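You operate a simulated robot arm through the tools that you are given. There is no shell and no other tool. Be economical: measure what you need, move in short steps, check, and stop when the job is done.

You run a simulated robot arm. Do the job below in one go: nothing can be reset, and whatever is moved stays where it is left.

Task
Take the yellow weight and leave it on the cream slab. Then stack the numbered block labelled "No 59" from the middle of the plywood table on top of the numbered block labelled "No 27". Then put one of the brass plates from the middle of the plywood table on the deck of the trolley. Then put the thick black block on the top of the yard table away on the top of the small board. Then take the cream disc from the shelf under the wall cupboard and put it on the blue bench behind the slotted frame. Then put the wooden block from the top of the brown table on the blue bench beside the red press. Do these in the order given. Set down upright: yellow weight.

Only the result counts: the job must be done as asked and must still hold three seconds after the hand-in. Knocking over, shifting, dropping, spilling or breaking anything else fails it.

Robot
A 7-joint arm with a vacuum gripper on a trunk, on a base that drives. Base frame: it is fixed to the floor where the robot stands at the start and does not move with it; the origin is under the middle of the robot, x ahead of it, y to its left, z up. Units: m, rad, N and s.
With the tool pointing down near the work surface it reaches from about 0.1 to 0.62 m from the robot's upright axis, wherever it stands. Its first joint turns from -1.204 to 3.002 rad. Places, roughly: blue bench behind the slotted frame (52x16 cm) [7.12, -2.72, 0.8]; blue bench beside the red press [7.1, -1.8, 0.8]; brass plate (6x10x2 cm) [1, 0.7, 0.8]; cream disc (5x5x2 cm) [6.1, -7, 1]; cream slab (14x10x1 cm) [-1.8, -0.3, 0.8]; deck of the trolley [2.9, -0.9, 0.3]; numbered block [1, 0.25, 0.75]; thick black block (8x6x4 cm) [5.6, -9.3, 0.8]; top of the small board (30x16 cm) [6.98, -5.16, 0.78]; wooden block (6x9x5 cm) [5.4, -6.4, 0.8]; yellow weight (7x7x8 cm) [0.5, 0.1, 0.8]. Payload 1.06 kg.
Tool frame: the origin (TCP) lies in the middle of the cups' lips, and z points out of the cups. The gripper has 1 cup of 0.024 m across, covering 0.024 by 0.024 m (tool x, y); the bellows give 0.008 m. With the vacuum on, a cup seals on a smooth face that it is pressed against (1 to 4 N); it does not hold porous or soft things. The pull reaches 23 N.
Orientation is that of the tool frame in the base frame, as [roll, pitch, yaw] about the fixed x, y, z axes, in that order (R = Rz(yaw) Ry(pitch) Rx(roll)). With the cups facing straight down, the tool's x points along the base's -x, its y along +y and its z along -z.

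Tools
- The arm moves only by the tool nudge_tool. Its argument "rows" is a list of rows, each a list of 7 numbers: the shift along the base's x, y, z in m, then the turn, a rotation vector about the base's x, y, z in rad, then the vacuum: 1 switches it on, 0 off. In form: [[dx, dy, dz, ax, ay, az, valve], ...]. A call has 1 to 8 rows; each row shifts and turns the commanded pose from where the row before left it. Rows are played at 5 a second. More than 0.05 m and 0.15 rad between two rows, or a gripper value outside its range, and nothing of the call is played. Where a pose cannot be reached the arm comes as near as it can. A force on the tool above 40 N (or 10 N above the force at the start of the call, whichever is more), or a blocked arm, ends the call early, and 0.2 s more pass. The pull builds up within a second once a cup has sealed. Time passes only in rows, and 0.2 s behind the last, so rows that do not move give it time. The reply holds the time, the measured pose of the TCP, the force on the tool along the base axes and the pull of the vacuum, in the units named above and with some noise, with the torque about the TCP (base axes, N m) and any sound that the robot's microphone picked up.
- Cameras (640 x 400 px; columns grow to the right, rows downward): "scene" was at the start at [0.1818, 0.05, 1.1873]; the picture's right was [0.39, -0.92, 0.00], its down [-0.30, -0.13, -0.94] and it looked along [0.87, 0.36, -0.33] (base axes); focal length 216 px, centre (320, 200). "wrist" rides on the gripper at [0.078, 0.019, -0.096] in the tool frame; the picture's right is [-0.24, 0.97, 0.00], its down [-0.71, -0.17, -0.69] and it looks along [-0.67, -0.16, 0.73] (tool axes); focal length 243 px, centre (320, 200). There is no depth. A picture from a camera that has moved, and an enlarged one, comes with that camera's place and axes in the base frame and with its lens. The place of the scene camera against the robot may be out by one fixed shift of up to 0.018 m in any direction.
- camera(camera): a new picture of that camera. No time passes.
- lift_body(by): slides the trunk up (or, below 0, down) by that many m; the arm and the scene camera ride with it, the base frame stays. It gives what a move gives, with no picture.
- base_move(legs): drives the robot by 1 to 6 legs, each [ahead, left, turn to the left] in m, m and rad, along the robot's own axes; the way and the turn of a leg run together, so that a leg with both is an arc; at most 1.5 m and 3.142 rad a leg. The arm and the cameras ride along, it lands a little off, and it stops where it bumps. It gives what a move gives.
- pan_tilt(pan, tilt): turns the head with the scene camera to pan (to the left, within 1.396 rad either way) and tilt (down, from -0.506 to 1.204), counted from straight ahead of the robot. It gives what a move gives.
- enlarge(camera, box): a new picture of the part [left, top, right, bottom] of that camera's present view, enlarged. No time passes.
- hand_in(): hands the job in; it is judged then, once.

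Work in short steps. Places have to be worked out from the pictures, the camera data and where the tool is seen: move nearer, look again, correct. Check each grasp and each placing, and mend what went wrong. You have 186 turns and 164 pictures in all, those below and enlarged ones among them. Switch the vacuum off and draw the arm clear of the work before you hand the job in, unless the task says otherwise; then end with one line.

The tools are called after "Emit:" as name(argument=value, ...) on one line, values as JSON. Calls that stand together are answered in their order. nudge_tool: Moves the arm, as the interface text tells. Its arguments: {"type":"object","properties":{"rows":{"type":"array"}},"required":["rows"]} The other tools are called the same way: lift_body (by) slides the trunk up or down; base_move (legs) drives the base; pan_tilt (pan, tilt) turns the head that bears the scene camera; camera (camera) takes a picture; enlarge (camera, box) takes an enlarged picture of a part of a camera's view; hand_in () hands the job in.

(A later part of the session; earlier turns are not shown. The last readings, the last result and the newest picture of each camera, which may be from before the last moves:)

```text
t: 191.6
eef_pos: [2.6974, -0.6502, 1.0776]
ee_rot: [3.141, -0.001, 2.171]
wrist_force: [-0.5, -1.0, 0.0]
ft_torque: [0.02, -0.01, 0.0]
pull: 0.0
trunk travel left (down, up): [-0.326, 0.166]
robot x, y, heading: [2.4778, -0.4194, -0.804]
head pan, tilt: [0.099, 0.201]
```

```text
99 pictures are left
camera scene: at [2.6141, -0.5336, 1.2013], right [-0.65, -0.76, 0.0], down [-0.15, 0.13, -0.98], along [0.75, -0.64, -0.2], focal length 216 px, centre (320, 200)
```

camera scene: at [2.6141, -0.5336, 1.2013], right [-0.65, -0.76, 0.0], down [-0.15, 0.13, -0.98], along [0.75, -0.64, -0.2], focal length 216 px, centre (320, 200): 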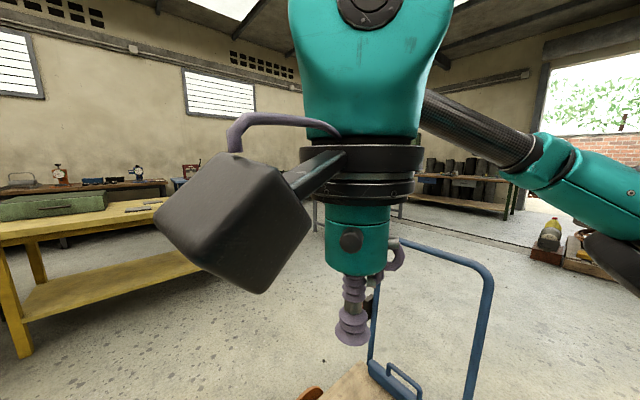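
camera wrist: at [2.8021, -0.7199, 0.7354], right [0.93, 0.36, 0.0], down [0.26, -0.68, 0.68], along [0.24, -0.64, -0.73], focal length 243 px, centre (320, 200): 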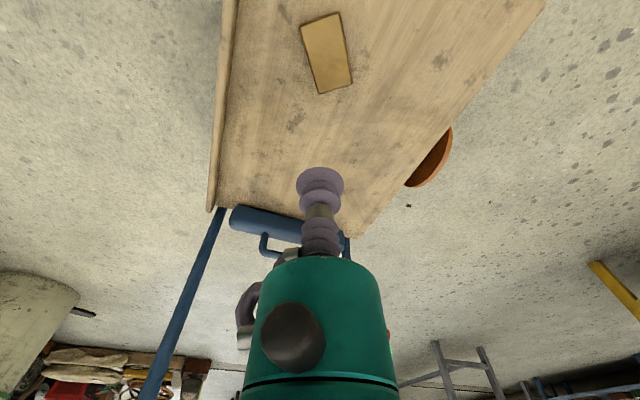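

The last leg was slightly too long; resending with shorter legs.

Emit:
base_move(legs=[[0, 0, -0.766], [0, -0.23, 0], [1.4, 0, 0], [1.4, 0.2, 0]])

Emit:
camera(camera="scene")

```text
t: 209.3
eef_pos: [2.4151, -3.502, 1.0774]
ee_rot: [-3.14, -0.001, 1.402]
wrist_force: [-0.1, -0.2, -0.7]
ft_torque: [-0.03, 0.0, 0.0]
pull: 0.0
trunk travel left (down, up): [-0.326, 0.166]
robot x, y, heading: [2.4193, -3.1833, -1.578]
head pan, tilt: [0.099, 0.201]
```

```text
98 pictures are left
camera scene: at [2.4249, -3.3562, 1.2013], right [-1.0, -0.09, 0.0], down [-0.02, 0.2, -0.98], along [0.09, -0.98, -0.2], focal length 216 px, centre (320, 200)
```

scene: 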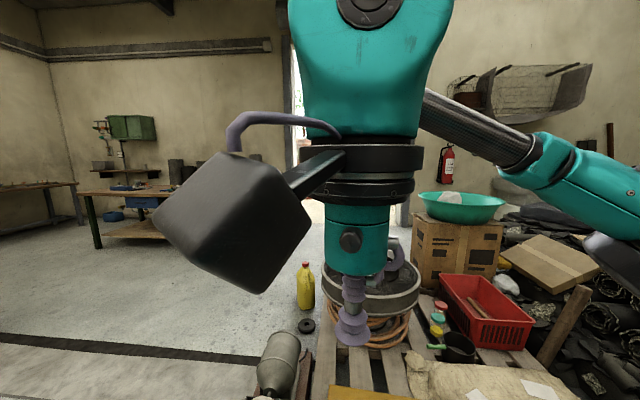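

There is a loaded pallet ahead (x up to ~2.8). I'll sidestep left to x≈3.25 and advance past it.

Emit:
base_move(legs=[[0, 0.83, 0], [1.4, 0, 0], [1.0, 0, 0]])

Emit:
pan_tilt(pan=-0.35, tilt=0.3)

Emit:
camera(camera="scene")

Emit:
pan_tilt(pan=0.6, tilt=0.3)

Emit:
camera(camera="scene")

```text
t: 227.6
eef_pos: [3.2394, -5.8037, 1.0771]
ee_rot: [3.141, -0.002, 1.399]
wrist_force: [0.5, -0.7, 0.2]
ft_torque: [-0.02, -0.02, 0.03]
pull: 0.1
trunk travel left (down, up): [-0.326, 0.166]
robot x, y, heading: [3.2426, -5.4814, -1.578]
head pan, tilt: [0.099, 0.201]
stopped in leg 3: the robot was blocked; the commanded pose is now the measured one
```

```text
t: 228.5
eef_pos: [3.2389, -5.8043, 1.077]
ee_rot: [3.141, -0.001, 1.399]
wrist_force: [0.6, 0.1, 0.3]
ft_torque: [0.02, 0.02, 0.04]
pull: 0.0
trunk travel left (down, up): [-0.326, 0.166]
robot x, y, heading: [3.2383, -5.4844, -1.58]
head pan, tilt: [-0.351, 0.3]
```

```text
97 pictures are left
camera scene: at [3.2076, -5.6526, 1.192], right [-0.94, 0.35, 0.0], down [0.1, 0.28, -0.96], along [-0.33, -0.89, -0.3], focal length 216 px, centre (320, 200)
```

scene: 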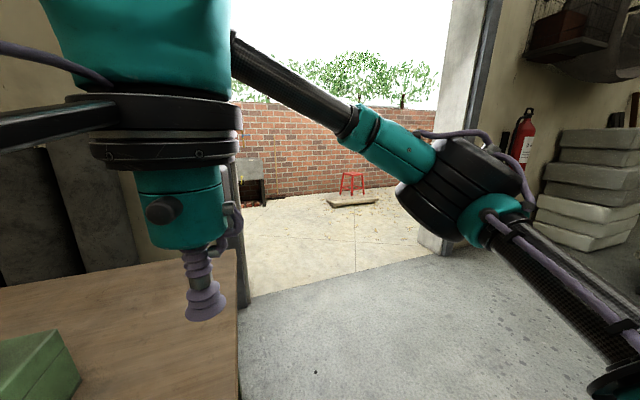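

```text
t: 229.8
eef_pos: [3.2387, -5.8042, 1.0774]
ee_rot: [3.141, -0.002, 1.4]
wrist_force: [-0.4, -0.2, 0.1]
ft_torque: [0.03, -0.01, -0.04]
pull: 0.1
trunk travel left (down, up): [-0.326, 0.166]
robot x, y, heading: [3.2427, -5.4834, -1.58]
head pan, tilt: [0.6, 0.3]
```

```text
96 pictures are left
camera scene: at [3.2924, -5.6426, 1.192], right [-0.83, -0.56, 0.0], down [-0.17, 0.25, -0.96], along [0.53, -0.79, -0.3], focal length 216 px, centre (320, 200)
```

scene: 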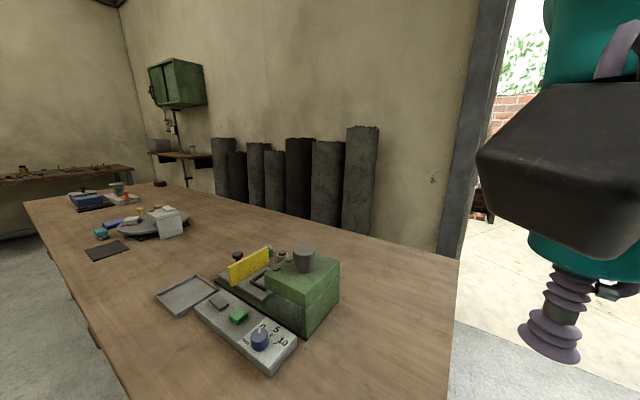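

I touched the end of the brown table (front edge y≈−5.65, right end x≈3.24). The door opening is x≈1.4–3.25 at y≈−7. I'll look right/behind before sidestepping.

Emit:
pan_tilt(pan=-1.396, tilt=0.6)

Emit:
camera(camera="scene")

```text
t: 231.7
eef_pos: [3.2385, -5.8039, 1.077]
ee_rot: [3.141, -0.002, 1.4]
wrist_force: [0.3, 0.1, -0.1]
ft_torque: [0.0, -0.01, -0.02]
pull: 0.0
trunk travel left (down, up): [-0.326, 0.166]
robot x, y, heading: [3.2429, -5.4836, -1.577]
head pan, tilt: [-1.396, 0.6]
```

```text
95 pictures are left
camera scene: at [3.1532, -5.5798, 1.1645], right [-0.17, 0.99, 0.0], down [0.56, 0.09, -0.83], along [-0.81, -0.14, -0.56], focal length 216 px, centre (320, 200)
```

scene: 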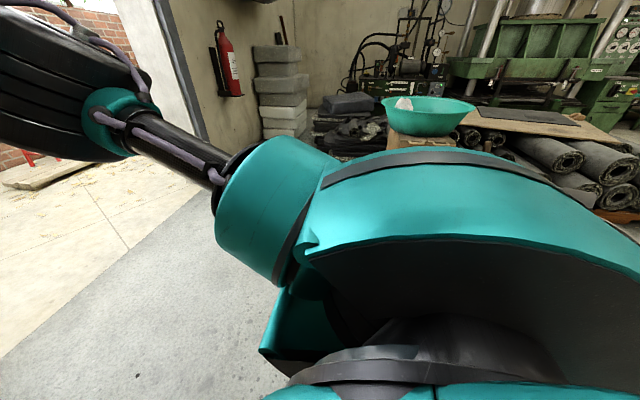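

The bottle/drum are around y>−4.95, so sidestepping at y≈−5.48 is clear. Sidestep to x≈2.55, then drive forward through the door.

Emit:
base_move(legs=[[0, -0.68, 0], [1.3, 0, 0]])

Emit:
pan_tilt(pan=0.5, tilt=0.3)

Emit:
camera(camera="scene")

```text
t: 244.1
eef_pos: [2.5522, -7.0814, 1.077]
ee_rot: [-3.141, -0.002, 1.393]
wrist_force: [0.3, 0.0, 0.0]
ft_torque: [0.03, 0.0, 0.0]
pull: 0.0
trunk travel left (down, up): [-0.326, 0.166]
robot x, y, heading: [2.5564, -6.7613, -1.584]
head pan, tilt: [-1.396, 0.6]
```

```text
t: 245.9
eef_pos: [2.5522, -7.0819, 1.0776]
ee_rot: [3.14, -0.003, 1.393]
wrist_force: [0.1, 0.3, 0.3]
ft_torque: [0.03, -0.02, -0.03]
pull: 0.2
trunk travel left (down, up): [-0.326, 0.166]
robot x, y, heading: [2.5551, -6.7608, -1.588]
head pan, tilt: [0.499, 0.3]
```

```text
94 pictures are left
camera scene: at [2.5991, -6.9247, 1.192], right [-0.89, -0.46, 0.0], down [-0.14, 0.26, -0.96], along [0.44, -0.85, -0.3], focal length 216 px, centre (320, 200)
```

scene: 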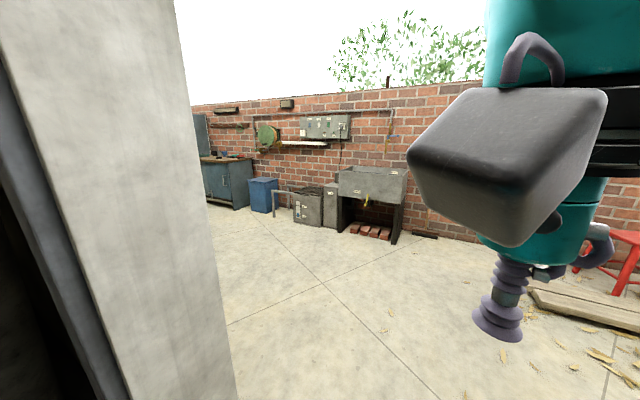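

The yard is open; the yard table seems to be along the brick wall to the left. Moving out to y≈−7.95, then turn left to face +x.

Emit:
base_move(legs=[[1.25, 0, 0], [0, 0, 1.58]])

Emit:
pan_tilt(pan=-0.3, tilt=0.3)

Emit:
camera(camera="scene")

```text
t: 256.4
eef_pos: [2.8575, -8.0127, 1.077]
ee_rot: [-3.14, -0.002, 3.052]
wrist_force: [1.4, -0.2, 0.5]
ft_torque: [0.0, -0.01, -0.01]
pull: 0.0
trunk travel left (down, up): [-0.326, 0.166]
robot x, y, heading: [2.5381, -8.0362, 0.072]
head pan, tilt: [0.499, 0.3]
```

```text
t: 257.5
eef_pos: [2.8574, -8.0124, 1.0777]
ee_rot: [3.141, -0.002, 3.053]
wrist_force: [0.1, 0.0, 0.6]
ft_torque: [-0.01, -0.02, -0.03]
pull: 0.0
trunk travel left (down, up): [-0.326, 0.166]
robot x, y, heading: [2.5364, -8.035, 0.073]
head pan, tilt: [-0.3, 0.3]
```

```text
93 pictures are left
camera scene: at [2.7227, -8.0361, 1.192], right [-0.22, -0.97, 0.0], down [-0.29, 0.07, -0.96], along [0.93, -0.21, -0.3], focal length 216 px, centre (320, 200)
```

scene: 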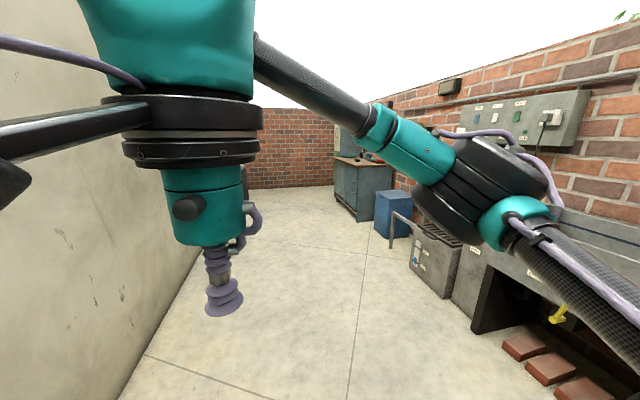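

The yard table is the blue-grey cabinet around x 5.3–6.4, front y≈−9.2. I'll drive along the alley to x≈5.55, y≈−8.4, then turn right to face it.

Emit:
base_move(legs=[[0, 0, -0.073], [1.45, -0.15, 0], [1.45, -0.15, 0], [0.12, 0, -1.57]])

Emit:
pan_tilt(pan=0.0, tilt=0.5)

Emit:
camera(camera="scene")

```text
t: 275.7
eef_pos: [5.5252, -8.7958, 1.0776]
ee_rot: [3.141, -0.004, 1.45]
wrist_force: [-0.1, -0.1, 1.3]
ft_torque: [0.01, 0.03, 0.01]
pull: 0.1
trunk travel left (down, up): [-0.326, 0.166]
robot x, y, heading: [5.5137, -8.4755, -1.534]
head pan, tilt: [-0.3, 0.3]
```

```text
t: 276.5
eef_pos: [5.5239, -8.7961, 1.0766]
ee_rot: [3.141, -0.002, 1.45]
wrist_force: [-0.5, 0.3, 0.2]
ft_torque: [-0.02, 0.03, 0.0]
pull: 0.1
trunk travel left (down, up): [-0.326, 0.166]
robot x, y, heading: [5.5087, -8.4752, -1.529]
head pan, tilt: [0.0, 0.499]
```

```text
92 pictures are left
camera scene: at [5.5186, -8.6478, 1.1736], right [-1.0, -0.04, 0.0], down [-0.02, 0.48, -0.88], along [0.04, -0.88, -0.48], focal length 216 px, centre (320, 200)
```

scene: 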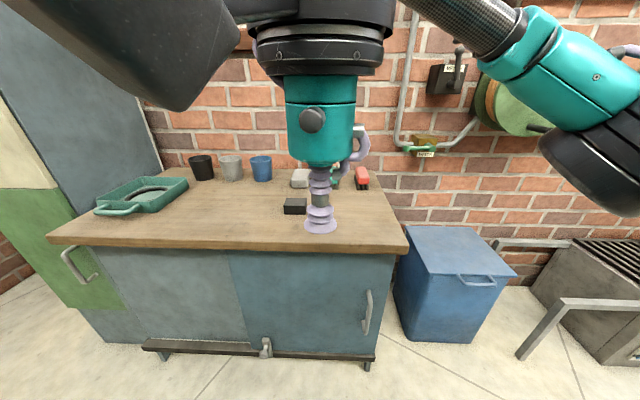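

The black block is at about (5.63, −9.25). Moving in 0.28 m ahead and 0.1 m left.

Emit:
base_move(legs=[[0.28, 0.1, 0]])

Emit:
camera(camera="wrist")

Emit:
camera(camera="scene")

```text
t: 278.6
eef_pos: [5.6327, -9.076, 1.0766]
ee_rot: [-3.141, -0.003, 1.446]
wrist_force: [-0.6, 0.5, 0.5]
ft_torque: [0.02, -0.03, -0.02]
pull: 0.0
trunk travel left (down, up): [-0.326, 0.166]
robot x, y, heading: [5.6267, -8.7553, -1.53]
head pan, tilt: [0.0, 0.499]
```

```text
91 pictures are left
camera wrist: at [5.6603, -9.0, 1.1732], right [0.94, -0.35, 0.0], down [-0.26, -0.68, 0.68], along [-0.24, -0.64, -0.73], focal length 243 px, centre (320, 200)
```

wrist: 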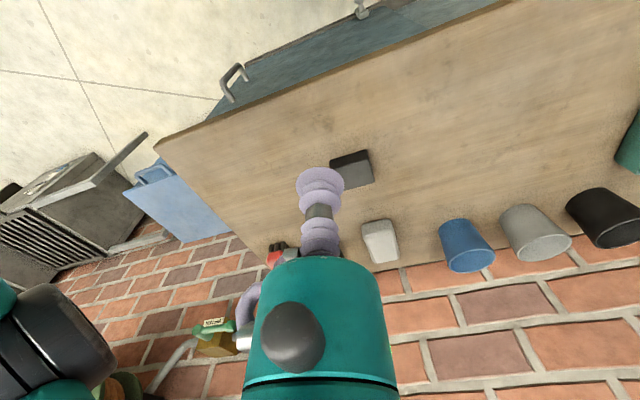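

```text
90 pictures are left
camera scene: at [5.6278, -8.9275, 1.1735], right [-1.0, -0.04, 0.0], down [-0.02, 0.48, -0.88], along [0.04, -0.88, -0.48], focal length 216 px, centre (320, 200)
```

scene: 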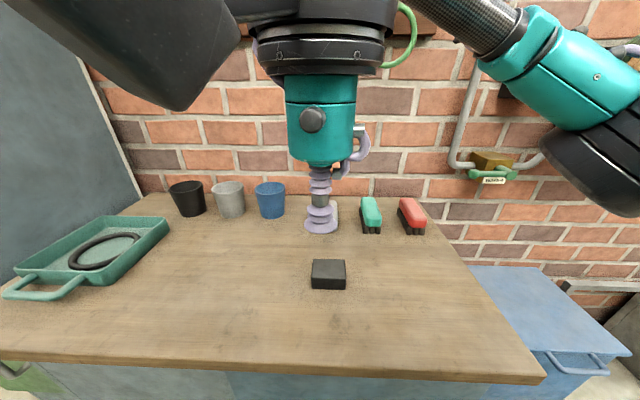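

Both views agree: block centre ≈ (5.621, −9.257), top z≈0.83. Moving above it at z≈0.90.

Emit:
nudge_tool(rows=[[-0.002, -0.03, -0.03, 0, 0, 0, 0], [-0.002, -0.03, -0.03, 0, 0, 0, 0], [-0.002, -0.03, -0.03, 0, 0, 0, 0], [-0.002, -0.03, -0.03, 0, 0, 0, 0], [-0.002, -0.03, -0.03, 0, 0, 0, 0], [-0.001, -0.03, -0.027, 0, 0, 0, 0], [0, 0, 0, 0, 0, 0, 0]])

Emit:
camera(camera="wrist")

Emit:
enlarge(camera="scene", box=[250, 210, 410, 310])

```text
t: 280.2
eef_pos: [5.6206, -9.2543, 0.9046]
ee_rot: [-3.14, -0.001, 1.447]
wrist_force: [-0.1, 0.2, 0.4]
ft_torque: [0.01, 0.01, 0.03]
pull: 0.0
trunk travel left (down, up): [-0.326, 0.166]
robot x, y, heading: [5.6218, -8.7547, -1.53]
head pan, tilt: [0.0, 0.499]
```

```text
89 pictures are left
camera wrist: at [5.6487, -9.1793, 1.0007], right [0.94, -0.35, 0.0], down [-0.26, -0.68, 0.68], along [-0.24, -0.64, -0.73], focal length 243 px, centre (320, 200)
```

wrist: 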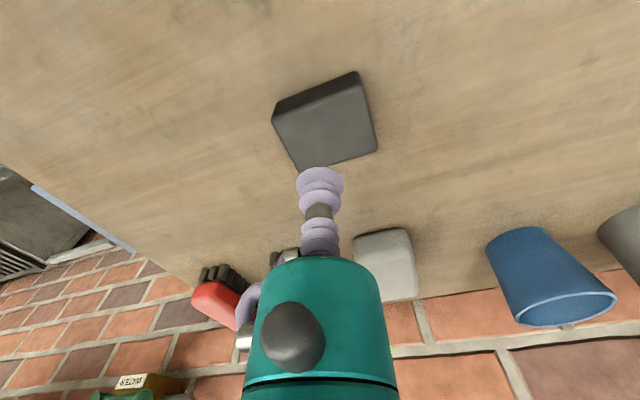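

```text
4.00 times, centred on (330, 260) of scene
camera zoom: at [5.6277, -8.9271, 1.1736], right [-1.0, -0.04, 0.0], down [-0.02, 0.48, -0.88], along [0.04, -0.88, -0.48], focal length 864 px, centre (280, -40)
```

zoom: 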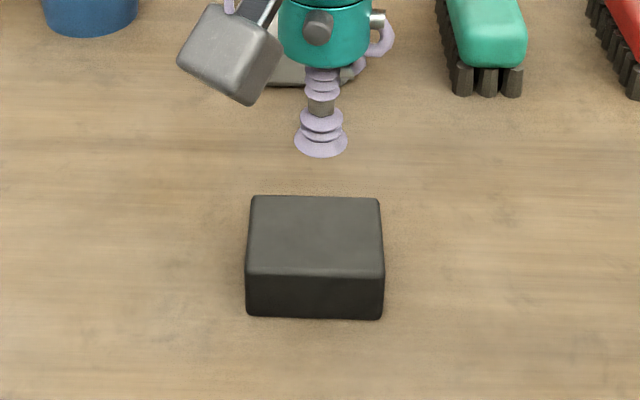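

Block top centre refines to (5.623, −9.265), z≈0.83. Descending.

Emit:
nudge_tool(rows=[[0.002, -0.01, -0.02, 0, 0, 0, 1], [0, 0, -0.02, 0, 0, 0, 1], [0, 0, -0.018, 0, 0, 0, 1], [0, 0, 0, 0, 0, 0, 1]])

Emit:
camera(camera="wrist")

```text
t: 281.2
eef_pos: [5.6252, -9.2642, 0.8443]
ee_rot: [-3.14, -0.002, 1.447]
wrist_force: [0.0, 0.1, 0.7]
ft_torque: [0.02, -0.01, -0.01]
pull: 0.0
trunk travel left (down, up): [-0.326, 0.166]
robot x, y, heading: [5.6227, -8.7547, -1.53]
head pan, tilt: [0.0, 0.499]
```

```text
87 pictures are left
camera wrist: at [5.6525, -9.1882, 0.9403], right [0.94, -0.35, 0.0], down [-0.26, -0.68, 0.68], along [-0.24, -0.64, -0.73], focal length 243 px, centre (320, 200)
```

wrist: 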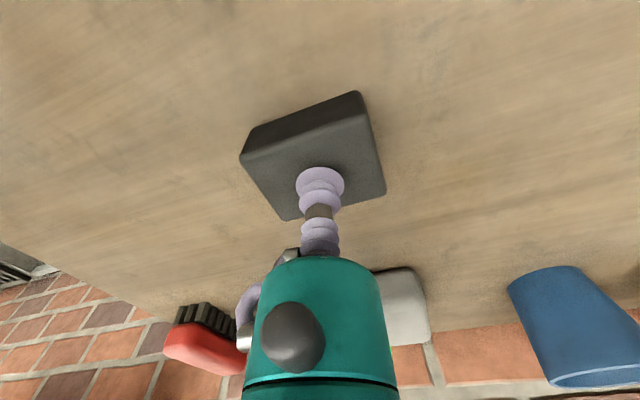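

Well centred. Small steps to seal.

Emit:
nudge_tool(rows=[[0, 0, -0.005, 0, 0, 0, 1], [0, 0, -0.003, 0, 0, 0, 1], [0, 0, 0, 0, 0, 0, 1]])

Emit:
nudge_tool(rows=[[0, 0, -0.003, 0, 0, 0, 1], [0, 0, -0.002, 0, 0, 0, 1], [0, 0, 0, 0, 0, 0, 1]])

```text
t: 282.0
eef_pos: [5.6245, -9.2641, 0.8357]
ee_rot: [-3.14, -0.002, 1.449]
wrist_force: [0.0, 3.4, 3.5]
ft_torque: [-0.04, 0.02, 0.0]
pull: 23.0
trunk travel left (down, up): [-0.326, 0.166]
robot x, y, heading: [5.6176, -8.751, -1.531]
head pan, tilt: [0.0, 0.499]
```

```text
t: 282.8
eef_pos: [5.6249, -9.2646, 0.8305]
ee_rot: [3.14, 0.001, 1.448]
wrist_force: [2.0, 9.8, 17.1]
ft_torque: [-0.09, 0.0, 0.04]
pull: 23.2
trunk travel left (down, up): [-0.326, 0.166]
robot x, y, heading: [5.6202, -8.7572, -1.531]
head pan, tilt: [0.0, 0.499]
```

Sealed (contact at ≈0.836). Lifting and tucking back toward the body.

Emit:
nudge_tool(rows=[[0, 0, 0.01, 0, 0, 0, 1], [0, 0, 0.03, 0, 0, 0, 1], [0, 0.02, 0.04, 0, 0, 0, 1], [0, 0.03, 0.035, 0, 0, 0, 1], [0, 0.03, 0.035, 0, 0, 0, 1], [0, 0.03, 0.035, 0, 0, 0, 1], [0, 0.03, 0.03, 0, 0, 0, 1], [0, 0.03, 0.02, 0, 0, 0, 1]])

Emit:
camera(camera="wrist")

```text
t: 284.6
eef_pos: [5.623, -9.0954, 1.0638]
ee_rot: [3.14, -0.001, 1.447]
wrist_force: [0.7, -0.4, -1.3]
ft_torque: [-0.04, -0.02, 0.0]
pull: 22.8
trunk travel left (down, up): [-0.326, 0.166]
robot x, y, heading: [5.6217, -8.7568, -1.533]
head pan, tilt: [0.0, 0.499]
```

```text
86 pictures are left
camera wrist: at [5.6505, -9.0194, 1.1602], right [0.94, -0.35, 0.0], down [-0.26, -0.68, 0.68], along [-0.24, -0.64, -0.73], focal length 243 px, centre (320, 200)
```

wrist: 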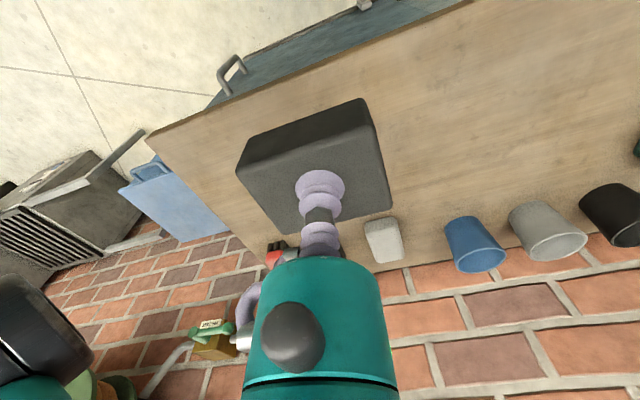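

Block held. Now back through the door: back off, turn toward −x, and drive along the alley.

Emit:
base_move(legs=[[-0.38, 0, 0], [0, 0, -1.6], [1.45, 0, 0], [1.45, 0, 0]])

Emit:
pan_tilt(pan=-0.9, tilt=0.35)

Emit:
camera(camera="scene")

```text
t: 304.2
eef_pos: [2.4119, -8.6145, 1.0633]
ee_rot: [3.141, -0.001, -0.051]
wrist_force: [0.5, -1.2, -1.9]
ft_torque: [-0.01, -0.02, 0.03]
pull: 22.6
trunk travel left (down, up): [-0.326, 0.166]
robot x, y, heading: [2.7532, -8.5894, -3.031]
head pan, tilt: [0.0, 0.499]
```

```text
t: 305.4
eef_pos: [2.4116, -8.6148, 1.0636]
ee_rot: [3.139, -0.003, -0.053]
wrist_force: [0.0, 0.2, -1.0]
ft_torque: [-0.01, -0.01, -0.01]
pull: 23.0
trunk travel left (down, up): [-0.326, 0.166]
robot x, y, heading: [2.7532, -8.5857, -3.032]
head pan, tilt: [-0.901, 0.351]
```

```text
85 pictures are left
camera scene: at [2.5906, -8.5178, 1.1872], right [0.71, 0.7, 0.0], down [0.24, -0.24, -0.94], along [-0.66, 0.67, -0.34], focal length 216 px, centre (320, 200)
```

scene: 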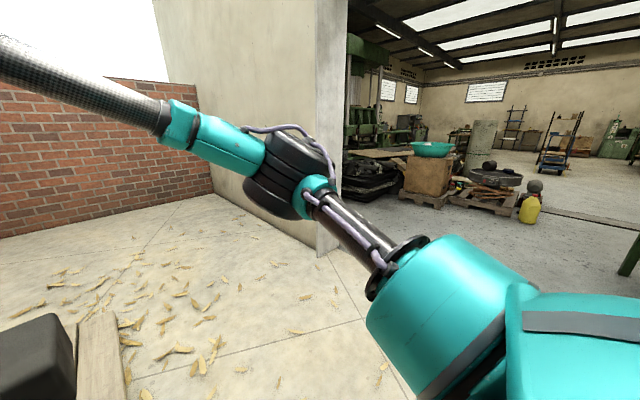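

I'm near the door outside. Turn to face +y, shift left to x≈2.3 so my elbow clears the right jamb, and go through to y≈−6.

Emit:
base_move(legs=[[0, 0, -1.68], [0, 0.42, 0], [1.3, 0, 0]])

Emit:
pan_tilt(pan=0.0, tilt=0.4)

Emit:
camera(camera="scene")

```text
t: 319.8
eef_pos: [2.344, -6.9486, 1.064]
ee_rot: [-3.141, -0.003, -1.743]
wrist_force: [0.0, -0.3, -1.5]
ft_torque: [-0.01, -0.02, 0.03]
pull: 22.8
trunk travel left (down, up): [-0.326, 0.166]
robot x, y, heading: [2.3314, -7.2939, 1.557]
head pan, tilt: [-0.901, 0.351]
```

```text
t: 321.0
eef_pos: [2.3434, -6.95, 1.0627]
ee_rot: [3.141, -0.001, -1.742]
wrist_force: [0.0, 0.3, -2.0]
ft_torque: [-0.05, 0.01, 0.0]
pull: 22.3
trunk travel left (down, up): [-0.326, 0.166]
robot x, y, heading: [2.3275, -7.2899, 1.562]
head pan, tilt: [0.0, 0.4]
```

```text
84 pictures are left
camera scene: at [2.3313, -7.0882, 1.1827], right [1.0, -0.01, 0.0], down [0.0, -0.39, -0.92], along [0.01, 0.92, -0.39], focal length 216 px, centre (320, 200)
```

scene: 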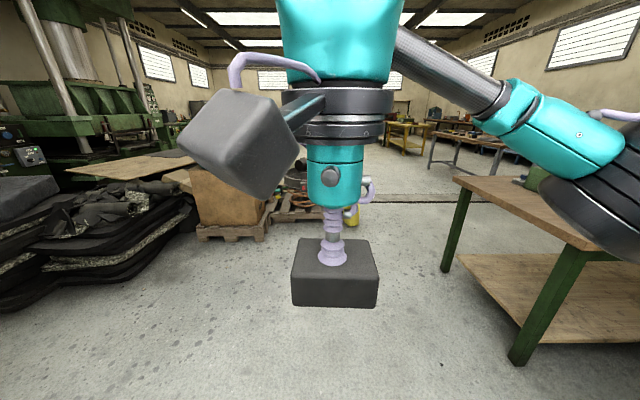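

Clear path between bottle (2.75, −4.8) and brown-table corner (3.25, −5.65). Driving through diagonally, then turning to face +x.

Emit:
base_move(legs=[[1.3, -0.15, 0], [0.65, -0.3, 0], [0.45, -0.5, 0], [0, 0, -1.56]])

Emit:
pan_tilt(pan=0.1, tilt=0.3)

Emit:
camera(camera="scene")

```text
t: 332.1
eef_pos: [2.8035, -4.9495, 1.0647]
ee_rot: [-3.141, -0.002, -1.714]
wrist_force: [0.1, -0.2, -1.5]
ft_torque: [-0.02, 0.01, 0.04]
pull: 22.9
trunk travel left (down, up): [-0.326, 0.166]
robot x, y, heading: [2.8014, -5.2891, 1.591]
head pan, tilt: [0.0, 0.4]
stopped in leg 3: the robot was blocked; the commanded pose is now the measured one
```

```text
t: 332.8
eef_pos: [2.8059, -4.949, 1.0635]
ee_rot: [3.141, -0.004, -1.714]
wrist_force: [-0.5, 0.8, -1.8]
ft_torque: [-0.03, 0.01, -0.01]
pull: 22.9
trunk travel left (down, up): [-0.326, 0.166]
robot x, y, heading: [2.7972, -5.2878, 1.591]
head pan, tilt: [0.099, 0.3]
```

```text
83 pictures are left
camera scene: at [2.7883, -5.0879, 1.1919], right [0.99, 0.12, 0.0], down [0.04, -0.29, -0.96], along [-0.11, 0.95, -0.3], focal length 216 px, centre (320, 200)
```

scene: 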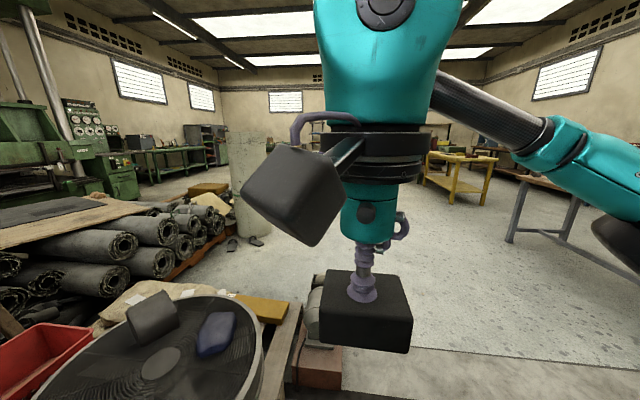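

I was blocked. Looking down to see what's in front of the base.

Emit:
pan_tilt(pan=0.1, tilt=1.1)

Emit:
camera(camera="scene")

Emit:
pan_tilt(pan=-0.9, tilt=0.9)

Emit:
camera(camera="scene")

```text
t: 333.9
eef_pos: [2.8044, -4.949, 1.0633]
ee_rot: [-3.14, -0.001, -1.717]
wrist_force: [0.1, 6.2, -12.3]
ft_torque: [0.28, -0.29, -0.19]
pull: 23.0
trunk travel left (down, up): [-0.326, 0.166]
robot x, y, heading: [2.8004, -5.2948, 1.592]
head pan, tilt: [0.099, 1.1]
```

```text
82 pictures are left
camera scene: at [2.7916, -5.1162, 1.1275], right [0.99, 0.12, 0.0], down [0.1, -0.87, -0.48], along [-0.06, 0.47, -0.88], focal length 216 px, centre (320, 200)
```

scene: 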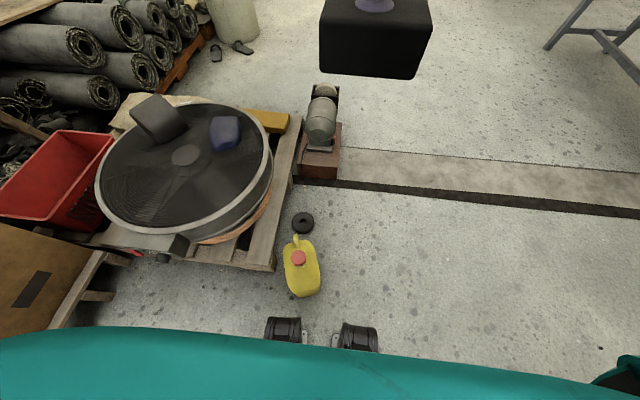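

```text
t: 335.2
eef_pos: [2.8058, -4.9506, 1.064]
ee_rot: [-3.141, -0.002, -1.712]
wrist_force: [0.4, -0.3, -1.4]
ft_torque: [0.0, -0.01, 0.0]
pull: 22.8
trunk travel left (down, up): [-0.326, 0.166]
robot x, y, heading: [2.8014, -5.2906, 1.595]
head pan, tilt: [-0.901, 0.901]
```

```text
81 pictures are left
camera scene: at [2.8575, -5.1325, 1.1397], right [0.64, -0.77, 0.0], down [-0.6, -0.5, -0.62], along [0.48, 0.4, -0.78], focal length 216 px, centre (320, 200)
```

scene: 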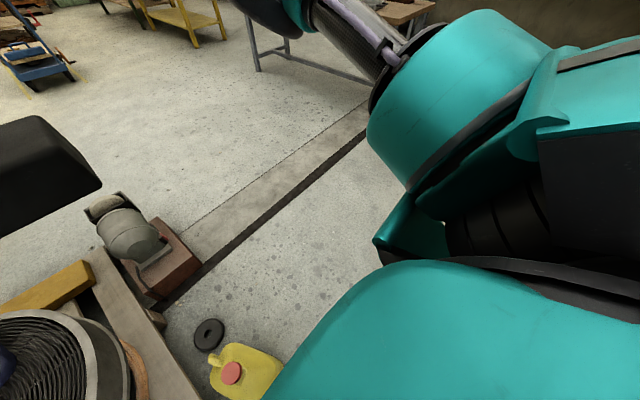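

The bottle appears untouched, just ahead-left of my front. Checking right-rear for what may be blocking.

Emit:
pan_tilt(pan=-1.396, tilt=0.9)

Emit:
camera(camera="scene")

```text
t: 336.1
eef_pos: [2.806, -4.9491, 1.0633]
ee_rot: [3.141, -0.003, -1.714]
wrist_force: [1.0, -0.1, -0.9]
ft_torque: [-0.03, -0.02, -0.01]
pull: 23.0
trunk travel left (down, up): [-0.326, 0.166]
robot x, y, heading: [2.7987, -5.2874, 1.59]
head pan, tilt: [-1.396, 0.901]
```

```text
80 pictures are left
camera scene: at [2.8734, -5.166, 1.1397], right [0.19, -0.98, 0.0], down [-0.77, -0.15, -0.62], along [0.61, 0.12, -0.78], focal length 216 px, centre (320, 200)
```

scene: 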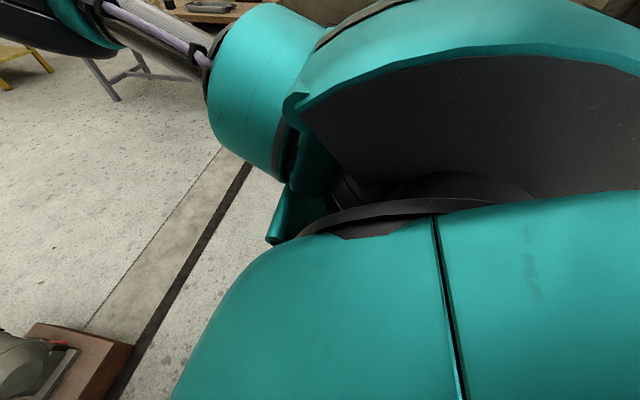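

I'll back off a few centimetres from the bottle, then test a pure sidestep to the right.

Emit:
base_move(legs=[[-0.06, 0, 0], [0, -0.15, 0]])

Emit:
pan_tilt(pan=0.2, tilt=1.1)

Emit:
camera(camera="scene")

```text
t: 338.7
eef_pos: [2.9604, -5.0085, 1.0646]
ee_rot: [3.141, -0.002, -1.718]
wrist_force: [0.2, -0.1, -1.7]
ft_torque: [-0.02, 0.0, -0.02]
pull: 22.8
trunk travel left (down, up): [-0.326, 0.166]
robot x, y, heading: [2.9578, -5.3526, 1.584]
head pan, tilt: [-1.396, 0.901]
```

```text
t: 340.3
eef_pos: [2.9589, -5.0065, 1.062]
ee_rot: [-3.14, 0.002, -1.727]
wrist_force: [-51.7, 13.5, -20.9]
ft_torque: [0.18, -6.46, -4.82]
pull: 22.7
trunk travel left (down, up): [-0.326, 0.166]
robot x, y, heading: [2.9539, -5.3516, 1.583]
head pan, tilt: [0.201, 1.1]
```

```text
79 pictures are left
camera scene: at [2.9699, -5.1754, 1.1291], right [0.97, -0.26, 0.0], down [-0.22, -0.84, -0.5], along [0.13, 0.48, -0.87], focal length 216 px, centre (320, 200)
```

scene: 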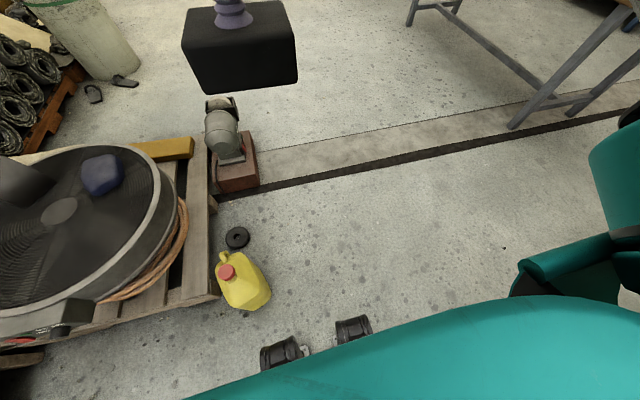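

My head is pressing on the wrist-camera box; I'll pan away immediately. The sidestep itself worked, and the bottle stands upright where it was.

Emit:
pan_tilt(pan=-0.5, tilt=0.4)

Emit:
nudge_tool(rows=[[0, 0.02, 0, 0, 0, 0, 1], [0, 0.02, 0, 0, 0, 0, 1], [0, 0, 0, 0, 0, 0, 1]])

```text
t: 341.4
eef_pos: [2.9609, -5.0084, 1.0629]
ee_rot: [-3.141, -0.002, -1.717]
wrist_force: [0.4, 0.0, -2.5]
ft_torque: [-0.03, 0.01, 0.01]
pull: 23.3
trunk travel left (down, up): [-0.326, 0.166]
robot x, y, heading: [2.9537, -5.3506, 1.585]
head pan, tilt: [-0.499, 0.4]
```

```text
t: 342.2
eef_pos: [2.9605, -4.9685, 1.0633]
ee_rot: [3.142, -0.001, -1.716]
wrist_force: [-0.1, 0.2, -1.9]
ft_torque: [0.0, 0.0, 0.0]
pull: 23.3
trunk travel left (down, up): [-0.326, 0.166]
robot x, y, heading: [2.9502, -5.3492, 1.593]
head pan, tilt: [-0.499, 0.4]
```

Continue: small diagonal right-ahead, then ahead, then turn to face +x.

Emit:
base_move(legs=[[0.05, -0.18, 0], [0.4, -0.2, 0], [0, 0, -1.58]])

Emit:
pan_tilt(pan=-0.35, tilt=0.3)

Emit:
camera(camera="scene")

```text
t: 350.6
eef_pos: [3.7028, -4.8987, 1.0634]
ee_rot: [3.141, -0.002, 2.989]
wrist_force: [-0.2, 0.0, -1.0]
ft_torque: [0.03, -0.02, -0.02]
pull: 23.1
trunk travel left (down, up): [-0.326, 0.166]
robot x, y, heading: [3.3238, -4.8909, 0.008]
head pan, tilt: [-0.499, 0.4]
```

```text
t: 351.3
eef_pos: [3.7021, -4.8976, 1.0645]
ee_rot: [3.141, -0.002, 2.987]
wrist_force: [0.6, -0.1, -2.1]
ft_torque: [0.01, 0.01, -0.03]
pull: 23.0
trunk travel left (down, up): [-0.326, 0.166]
robot x, y, heading: [3.3238, -4.8912, 0.006]
head pan, tilt: [-0.351, 0.3]
```

```text
78 pictures are left
camera scene: at [3.5064, -4.9071, 1.1919], right [-0.34, -0.94, 0.0], down [-0.28, 0.1, -0.96], along [0.9, -0.32, -0.3], focal length 216 px, centre (320, 200)
```

scene: 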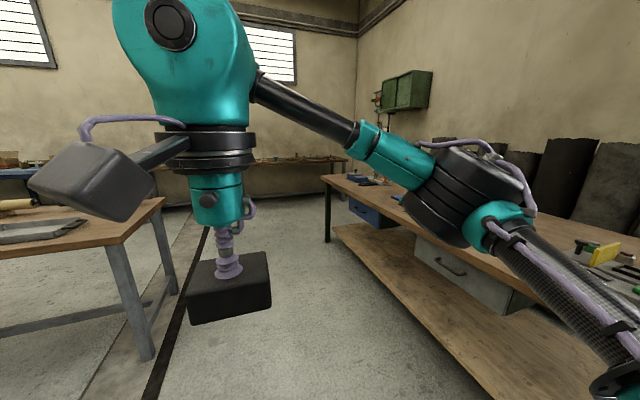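

Corridor along y≈−4.95 is clear between the grey-legged table (y>−4.42) and the brown table. Driving ahead to x≈5.8.

Emit:
base_move(legs=[[1.3, -0.07, 0], [1.1, 0, 0]])

Emit:
pan_tilt(pan=-0.3, tilt=0.4)

Emit:
camera(camera="scene")

Emit:
camera(camera="wrist")

```text
t: 363.0
eef_pos: [6.0879, -5.0009, 1.0648]
ee_rot: [3.141, -0.003, 2.962]
wrist_force: [-0.3, 1.8, -0.9]
ft_torque: [0.03, 0.0, -0.01]
pull: 22.6
trunk travel left (down, up): [-0.326, 0.166]
robot x, y, heading: [5.7066, -4.9829, -0.019]
head pan, tilt: [-0.351, 0.3]
```

```text
t: 363.6
eef_pos: [6.0878, -5.0019, 1.0646]
ee_rot: [-3.141, -0.003, 2.962]
wrist_force: [-0.4, -0.2, -0.5]
ft_torque: [0.0, -0.01, 0.04]
pull: 22.7
trunk travel left (down, up): [-0.326, 0.166]
robot x, y, heading: [5.707, -4.9829, -0.017]
head pan, tilt: [-0.3, 0.4]
```

```text
77 pictures are left
camera scene: at [5.8925, -5.0004, 1.1827], right [-0.31, -0.95, 0.0], down [-0.37, 0.12, -0.92], along [0.88, -0.29, -0.39], focal length 216 px, centre (320, 200)
```

scene: 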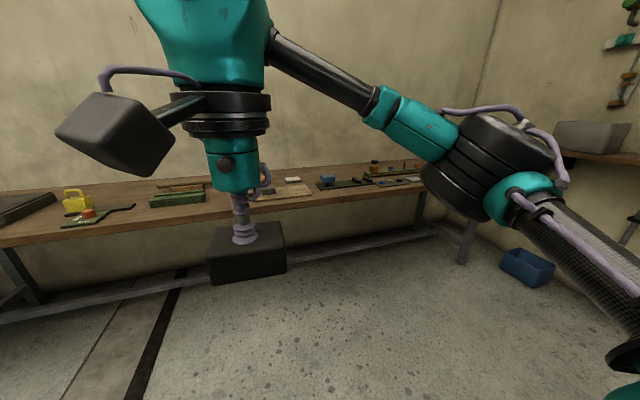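

```text
76 pictures are left
camera wrist: at [6.0138, -4.9684, 1.1604], right [0.4, 0.92, 0.0], down [0.67, -0.29, 0.68], along [0.63, -0.28, -0.73], focal length 243 px, centre (320, 200)
```

wrist: 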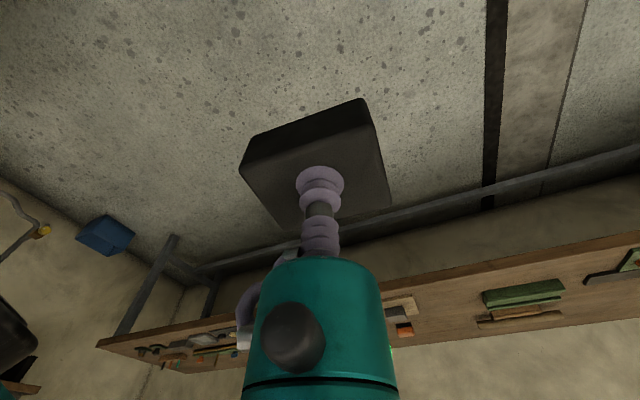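

The board matches the light patch at about (283,190). Zooming in to see whether it is free.

Emit:
enlarge(camera="scene", box=[230, 160, 430, 220])

```text
3.20 times, centred on (330, 190) of scene
camera zoom: at [5.8925, -5.0004, 1.1827], right [-0.31, -0.95, 0.0], down [-0.37, 0.12, -0.92], along [0.88, -0.29, -0.39], focal length 692 px, centre (288, 232)
```

zoom: 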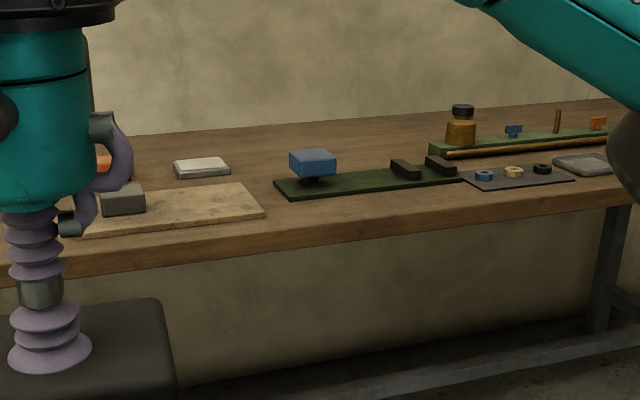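

The board (x 6.895–7.055, y −5.01 to −5.29) has a grey block at its +y end; the −y end is free. Target spot ≈ (6.975, −5.21). Driving closer.

Emit:
base_move(legs=[[0.75, -0.17, 0]])

Emit:
camera(camera="scene")

Emit:
camera(camera="wrist")

```text
t: 367.8
eef_pos: [6.8301, -5.1786, 1.0651]
ee_rot: [-3.142, -0.004, 2.97]
wrist_force: [-0.3, 0.4, -1.4]
ft_torque: [-0.04, 0.03, 0.03]
pull: 23.1
trunk travel left (down, up): [-0.326, 0.166]
robot x, y, heading: [6.4488, -5.1636, -0.011]
head pan, tilt: [-0.3, 0.4]
```

```text
74 pictures are left
camera scene: at [6.6335, -5.1782, 1.1827], right [-0.3, -0.95, 0.0], down [-0.37, 0.12, -0.92], along [0.88, -0.28, -0.39], focal length 216 px, centre (320, 200)
```

scene: 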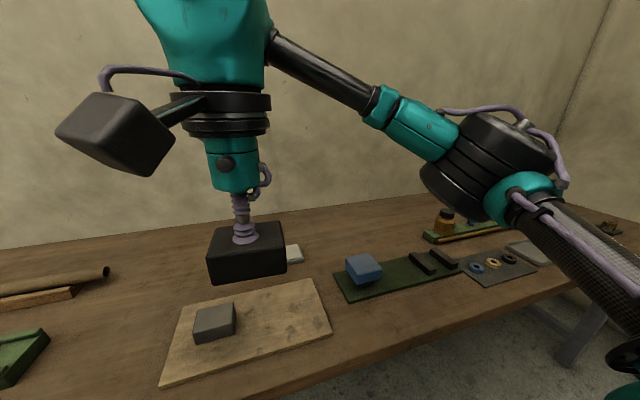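

```text
73 pictures are left
camera wrist: at [6.7544, -5.1453, 1.1603], right [0.4, 0.92, 0.0], down [0.67, -0.29, 0.68], along [0.63, -0.27, -0.73], focal length 243 px, centre (320, 200)
```

wrist: 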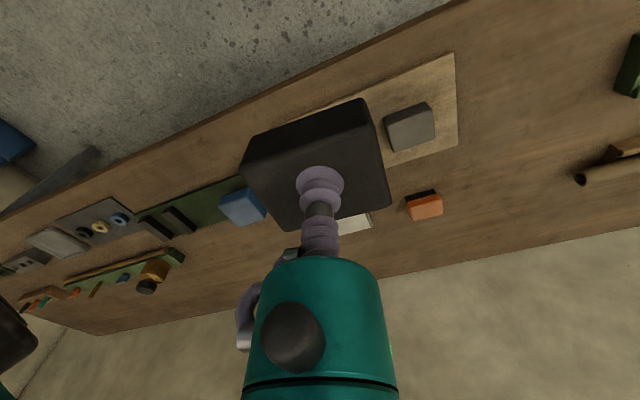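

Target for the block: (6.978, −5.21), clear of the grey block by ~5 cm. Moving above it to z≈0.90.

Emit:
nudge_tool(rows=[[0.03, -0.006, -0.03, 0, 0, 0, 1], [0.03, -0.006, -0.03, 0, 0, 0, 1], [0.03, -0.006, -0.03, 0, 0, 0, 1], [0.03, -0.006, -0.03, 0, 0, 0, 1], [0.028, -0.007, -0.03, 0, 0, 0, 1], [0, 0, -0.015, 0, 0, 0, 1], [0, 0, 0, 0, 0, 0, 1]])

Emit:
camera(camera="wrist")

Emit:
camera(camera="scene")

```text
t: 369.4
eef_pos: [6.9759, -5.2092, 0.8992]
ee_rot: [-3.141, -0.001, 2.969]
wrist_force: [-0.2, 0.4, -2.3]
ft_torque: [-0.04, 0.03, 0.04]
pull: 22.3
trunk travel left (down, up): [-0.326, 0.166]
robot x, y, heading: [6.4507, -5.1628, -0.013]
head pan, tilt: [-0.3, 0.4]
```

```text
72 pictures are left
camera wrist: at [6.9006, -5.1769, 0.9943], right [0.4, 0.92, 0.0], down [0.67, -0.29, 0.68], along [0.63, -0.27, -0.73], focal length 243 px, centre (320, 200)
```

wrist: 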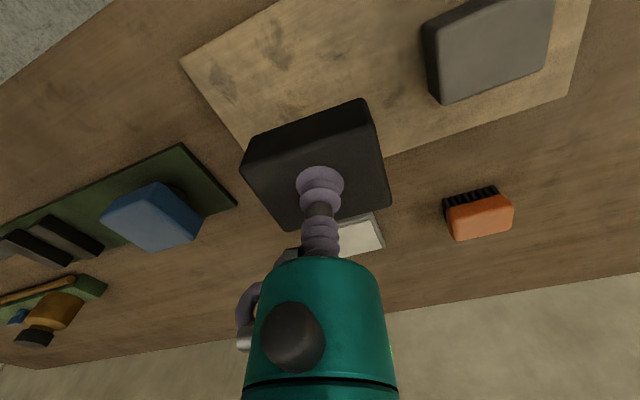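

```text
71 pictures are left
camera scene: at [6.6333, -5.1781, 1.1827], right [-0.3, -0.95, 0.0], down [-0.37, 0.12, -0.92], along [0.88, -0.28, -0.39], focal length 216 px, centre (320, 200)
```

scene: 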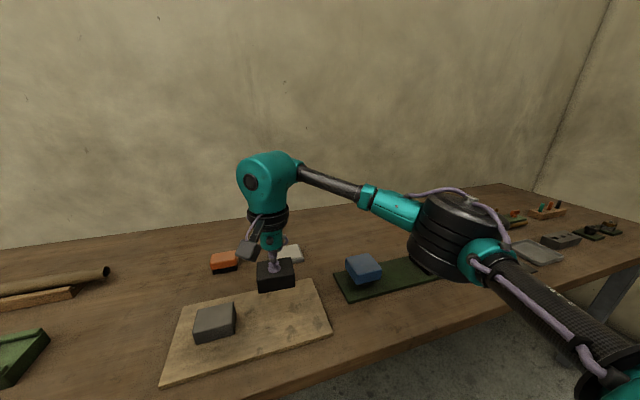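

The board position is confirmed. My elbow hangs low over the items to the right, though; let me look at its clearance.

Emit:
pan_tilt(pan=-0.9, tilt=0.5)

Emit:
camera(camera="scene")

```text
t: 370.4
eef_pos: [6.9763, -5.2089, 0.8985]
ee_rot: [-3.142, -0.002, 2.97]
wrist_force: [-0.4, 0.6, -1.1]
ft_torque: [0.02, 0.0, 0.01]
pull: 23.0
trunk travel left (down, up): [-0.326, 0.166]
robot x, y, heading: [6.4482, -5.1652, -0.013]
head pan, tilt: [-0.901, 0.499]
```

```text
70 pictures are left
camera scene: at [6.601, -5.2217, 1.1736], right [-0.79, -0.61, 0.0], down [-0.29, 0.38, -0.88], along [0.54, -0.69, -0.48], focal length 216 px, centre (320, 200)
```

scene: 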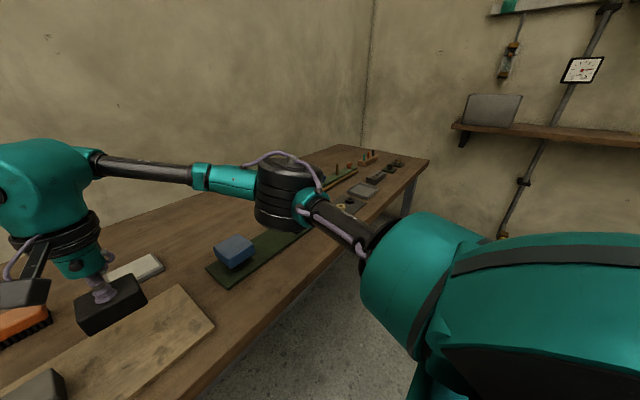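

Elbow underside is ~0.91; lowering further could approach the parts below. I'll move the base 5 cm closer and raise the trunk 8 cm so that the elbow stays high.

Emit:
lift_body(by=0.09)

Emit:
base_move(legs=[[0.06, 0, 0]])

Emit:
nudge_tool(rows=[[-0.02, 0, -0.02, 0, 0, 0, 1], [-0.02, 0, -0.03, 0, 0, 0, 1], [-0.02, 0, -0.03, 0, 0, 0, 1], [0, 0, -0.03, 0, 0, 0, 1], [0, 0, 0, 0, 0, 0, 1]])

Emit:
camera(camera="scene")

Emit:
camera(camera="wrist")

```text
t: 371.6
eef_pos: [6.9781, -5.2076, 0.9894]
ee_rot: [-3.141, -0.004, 2.971]
wrist_force: [0.1, 0.0, -2.6]
ft_torque: [0.0, 0.04, -0.01]
pull: 23.0
trunk travel left (down, up): [-0.416, 0.076]
robot x, y, heading: [6.4445, -5.1626, -0.002]
head pan, tilt: [-0.901, 0.499]
```

```text
t: 372.6
eef_pos: [7.0355, -5.209, 0.9895]
ee_rot: [3.141, -0.002, 2.972]
wrist_force: [0.4, -0.7, -1.4]
ft_torque: [0.0, 0.02, -0.01]
pull: 23.1
trunk travel left (down, up): [-0.416, 0.076]
robot x, y, heading: [6.5115, -5.1617, -0.007]
head pan, tilt: [-0.901, 0.499]
```

```text
t: 373.8
eef_pos: [6.9754, -5.2067, 0.8774]
ee_rot: [-3.14, 0.0, 2.969]
wrist_force: [0.2, -0.2, -1.6]
ft_torque: [-0.01, 0.03, 0.01]
pull: 22.5
trunk travel left (down, up): [-0.416, 0.076]
robot x, y, heading: [6.5076, -5.1632, -0.004]
head pan, tilt: [-0.901, 0.499]
```

```text
69 pictures are left
camera scene: at [6.6295, -5.222, 1.2703], right [-0.79, -0.61, 0.0], down [-0.29, 0.38, -0.88], along [0.54, -0.69, -0.48], focal length 216 px, centre (320, 200)
```

scene: 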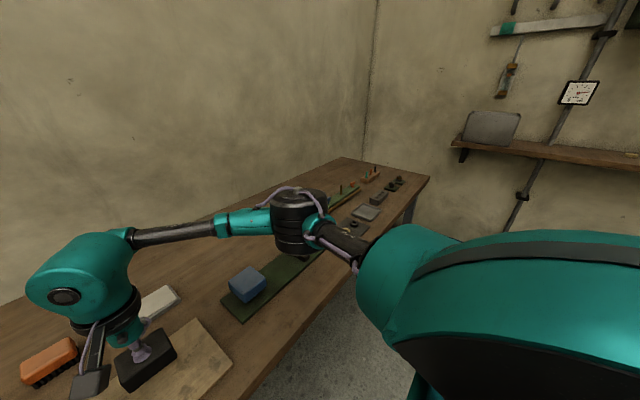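

```text
68 pictures are left
camera wrist: at [6.9, -5.1748, 0.9739], right [0.4, 0.92, 0.0], down [0.67, -0.29, 0.68], along [0.63, -0.27, -0.73], focal length 243 px, centre (320, 200)
```

wrist: 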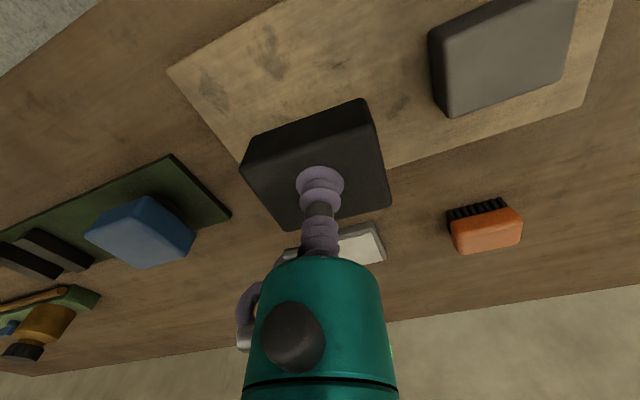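

Elbow now sits higher (~0.93). Lowering the block to the board.

Emit:
nudge_tool(rows=[[0.001, -0.002, -0.02, 0, 0, 0, 1], [0, 0, -0.015, 0, 0, 0, 1], [0, 0, -0.006, 0, 0, 0, 1], [0, 0, 0, 0, 0, 0, 1]])

Emit:
camera(camera="wrist")

```text
t: 374.8
eef_pos: [6.9764, -5.2114, 0.8382]
ee_rot: [-3.141, -0.002, 2.969]
wrist_force: [-0.1, 0.7, -1.2]
ft_torque: [0.0, 0.04, -0.01]
pull: 23.1
trunk travel left (down, up): [-0.416, 0.076]
robot x, y, heading: [6.5052, -5.1595, -0.01]
head pan, tilt: [-0.901, 0.499]
```

```text
67 pictures are left
camera wrist: at [6.9013, -5.1783, 0.9348], right [0.4, 0.92, 0.0], down [0.67, -0.29, 0.68], along [0.63, -0.27, -0.73], focal length 243 px, centre (320, 200)
```

wrist: 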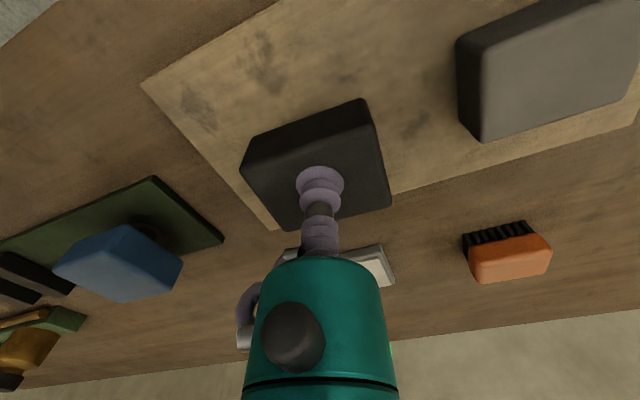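

Footprint well within the board. Final small steps.

Emit:
nudge_tool(rows=[[0, 0, -0.004, 0, 0, 0, 1], [0, 0, -0.003, 0, 0, 0, 1], [0, 0, 0, 0, 0, 0, 1]])

Emit:
nudge_tool(rows=[[0, 0, -0.003, 0, 0, 0, 1], [0, 0, 0, 0, 0, 0, 1]])

```text
t: 375.6
eef_pos: [6.9755, -5.2106, 0.8322]
ee_rot: [3.141, -0.002, 2.97]
wrist_force: [-0.3, 0.4, -2.2]
ft_torque: [-0.01, 0.02, 0.03]
pull: 22.9
trunk travel left (down, up): [-0.416, 0.076]
robot x, y, heading: [6.5079, -5.1669, -0.012]
head pan, tilt: [-0.901, 0.499]
```

```text
t: 376.2
eef_pos: [6.9757, -5.2113, 0.8296]
ee_rot: [-3.141, -0.002, 2.972]
wrist_force: [0.8, 0.3, -2.2]
ft_torque: [0.0, -0.03, 0.03]
pull: 23.1
trunk travel left (down, up): [-0.416, 0.076]
robot x, y, heading: [6.5048, -5.1648, -0.012]
head pan, tilt: [-0.901, 0.499]
```

Emit:
nudge_tool(rows=[[0, 0, -0.003, 0, 0, 0, 1], [0, 0, -0.003, 0, 0, 0, 1], [0, 0, 0, 0, 0, 0, 1]])

```text
t: 377.0
eef_pos: [6.9766, -5.2118, 0.8232]
ee_rot: [-3.141, -0.001, 2.97]
wrist_force: [0.0, 0.2, -1.7]
ft_torque: [0.02, 0.03, 0.02]
pull: 22.8
trunk travel left (down, up): [-0.416, 0.076]
robot x, y, heading: [6.5093, -5.1648, -0.005]
head pan, tilt: [-0.901, 0.499]
```

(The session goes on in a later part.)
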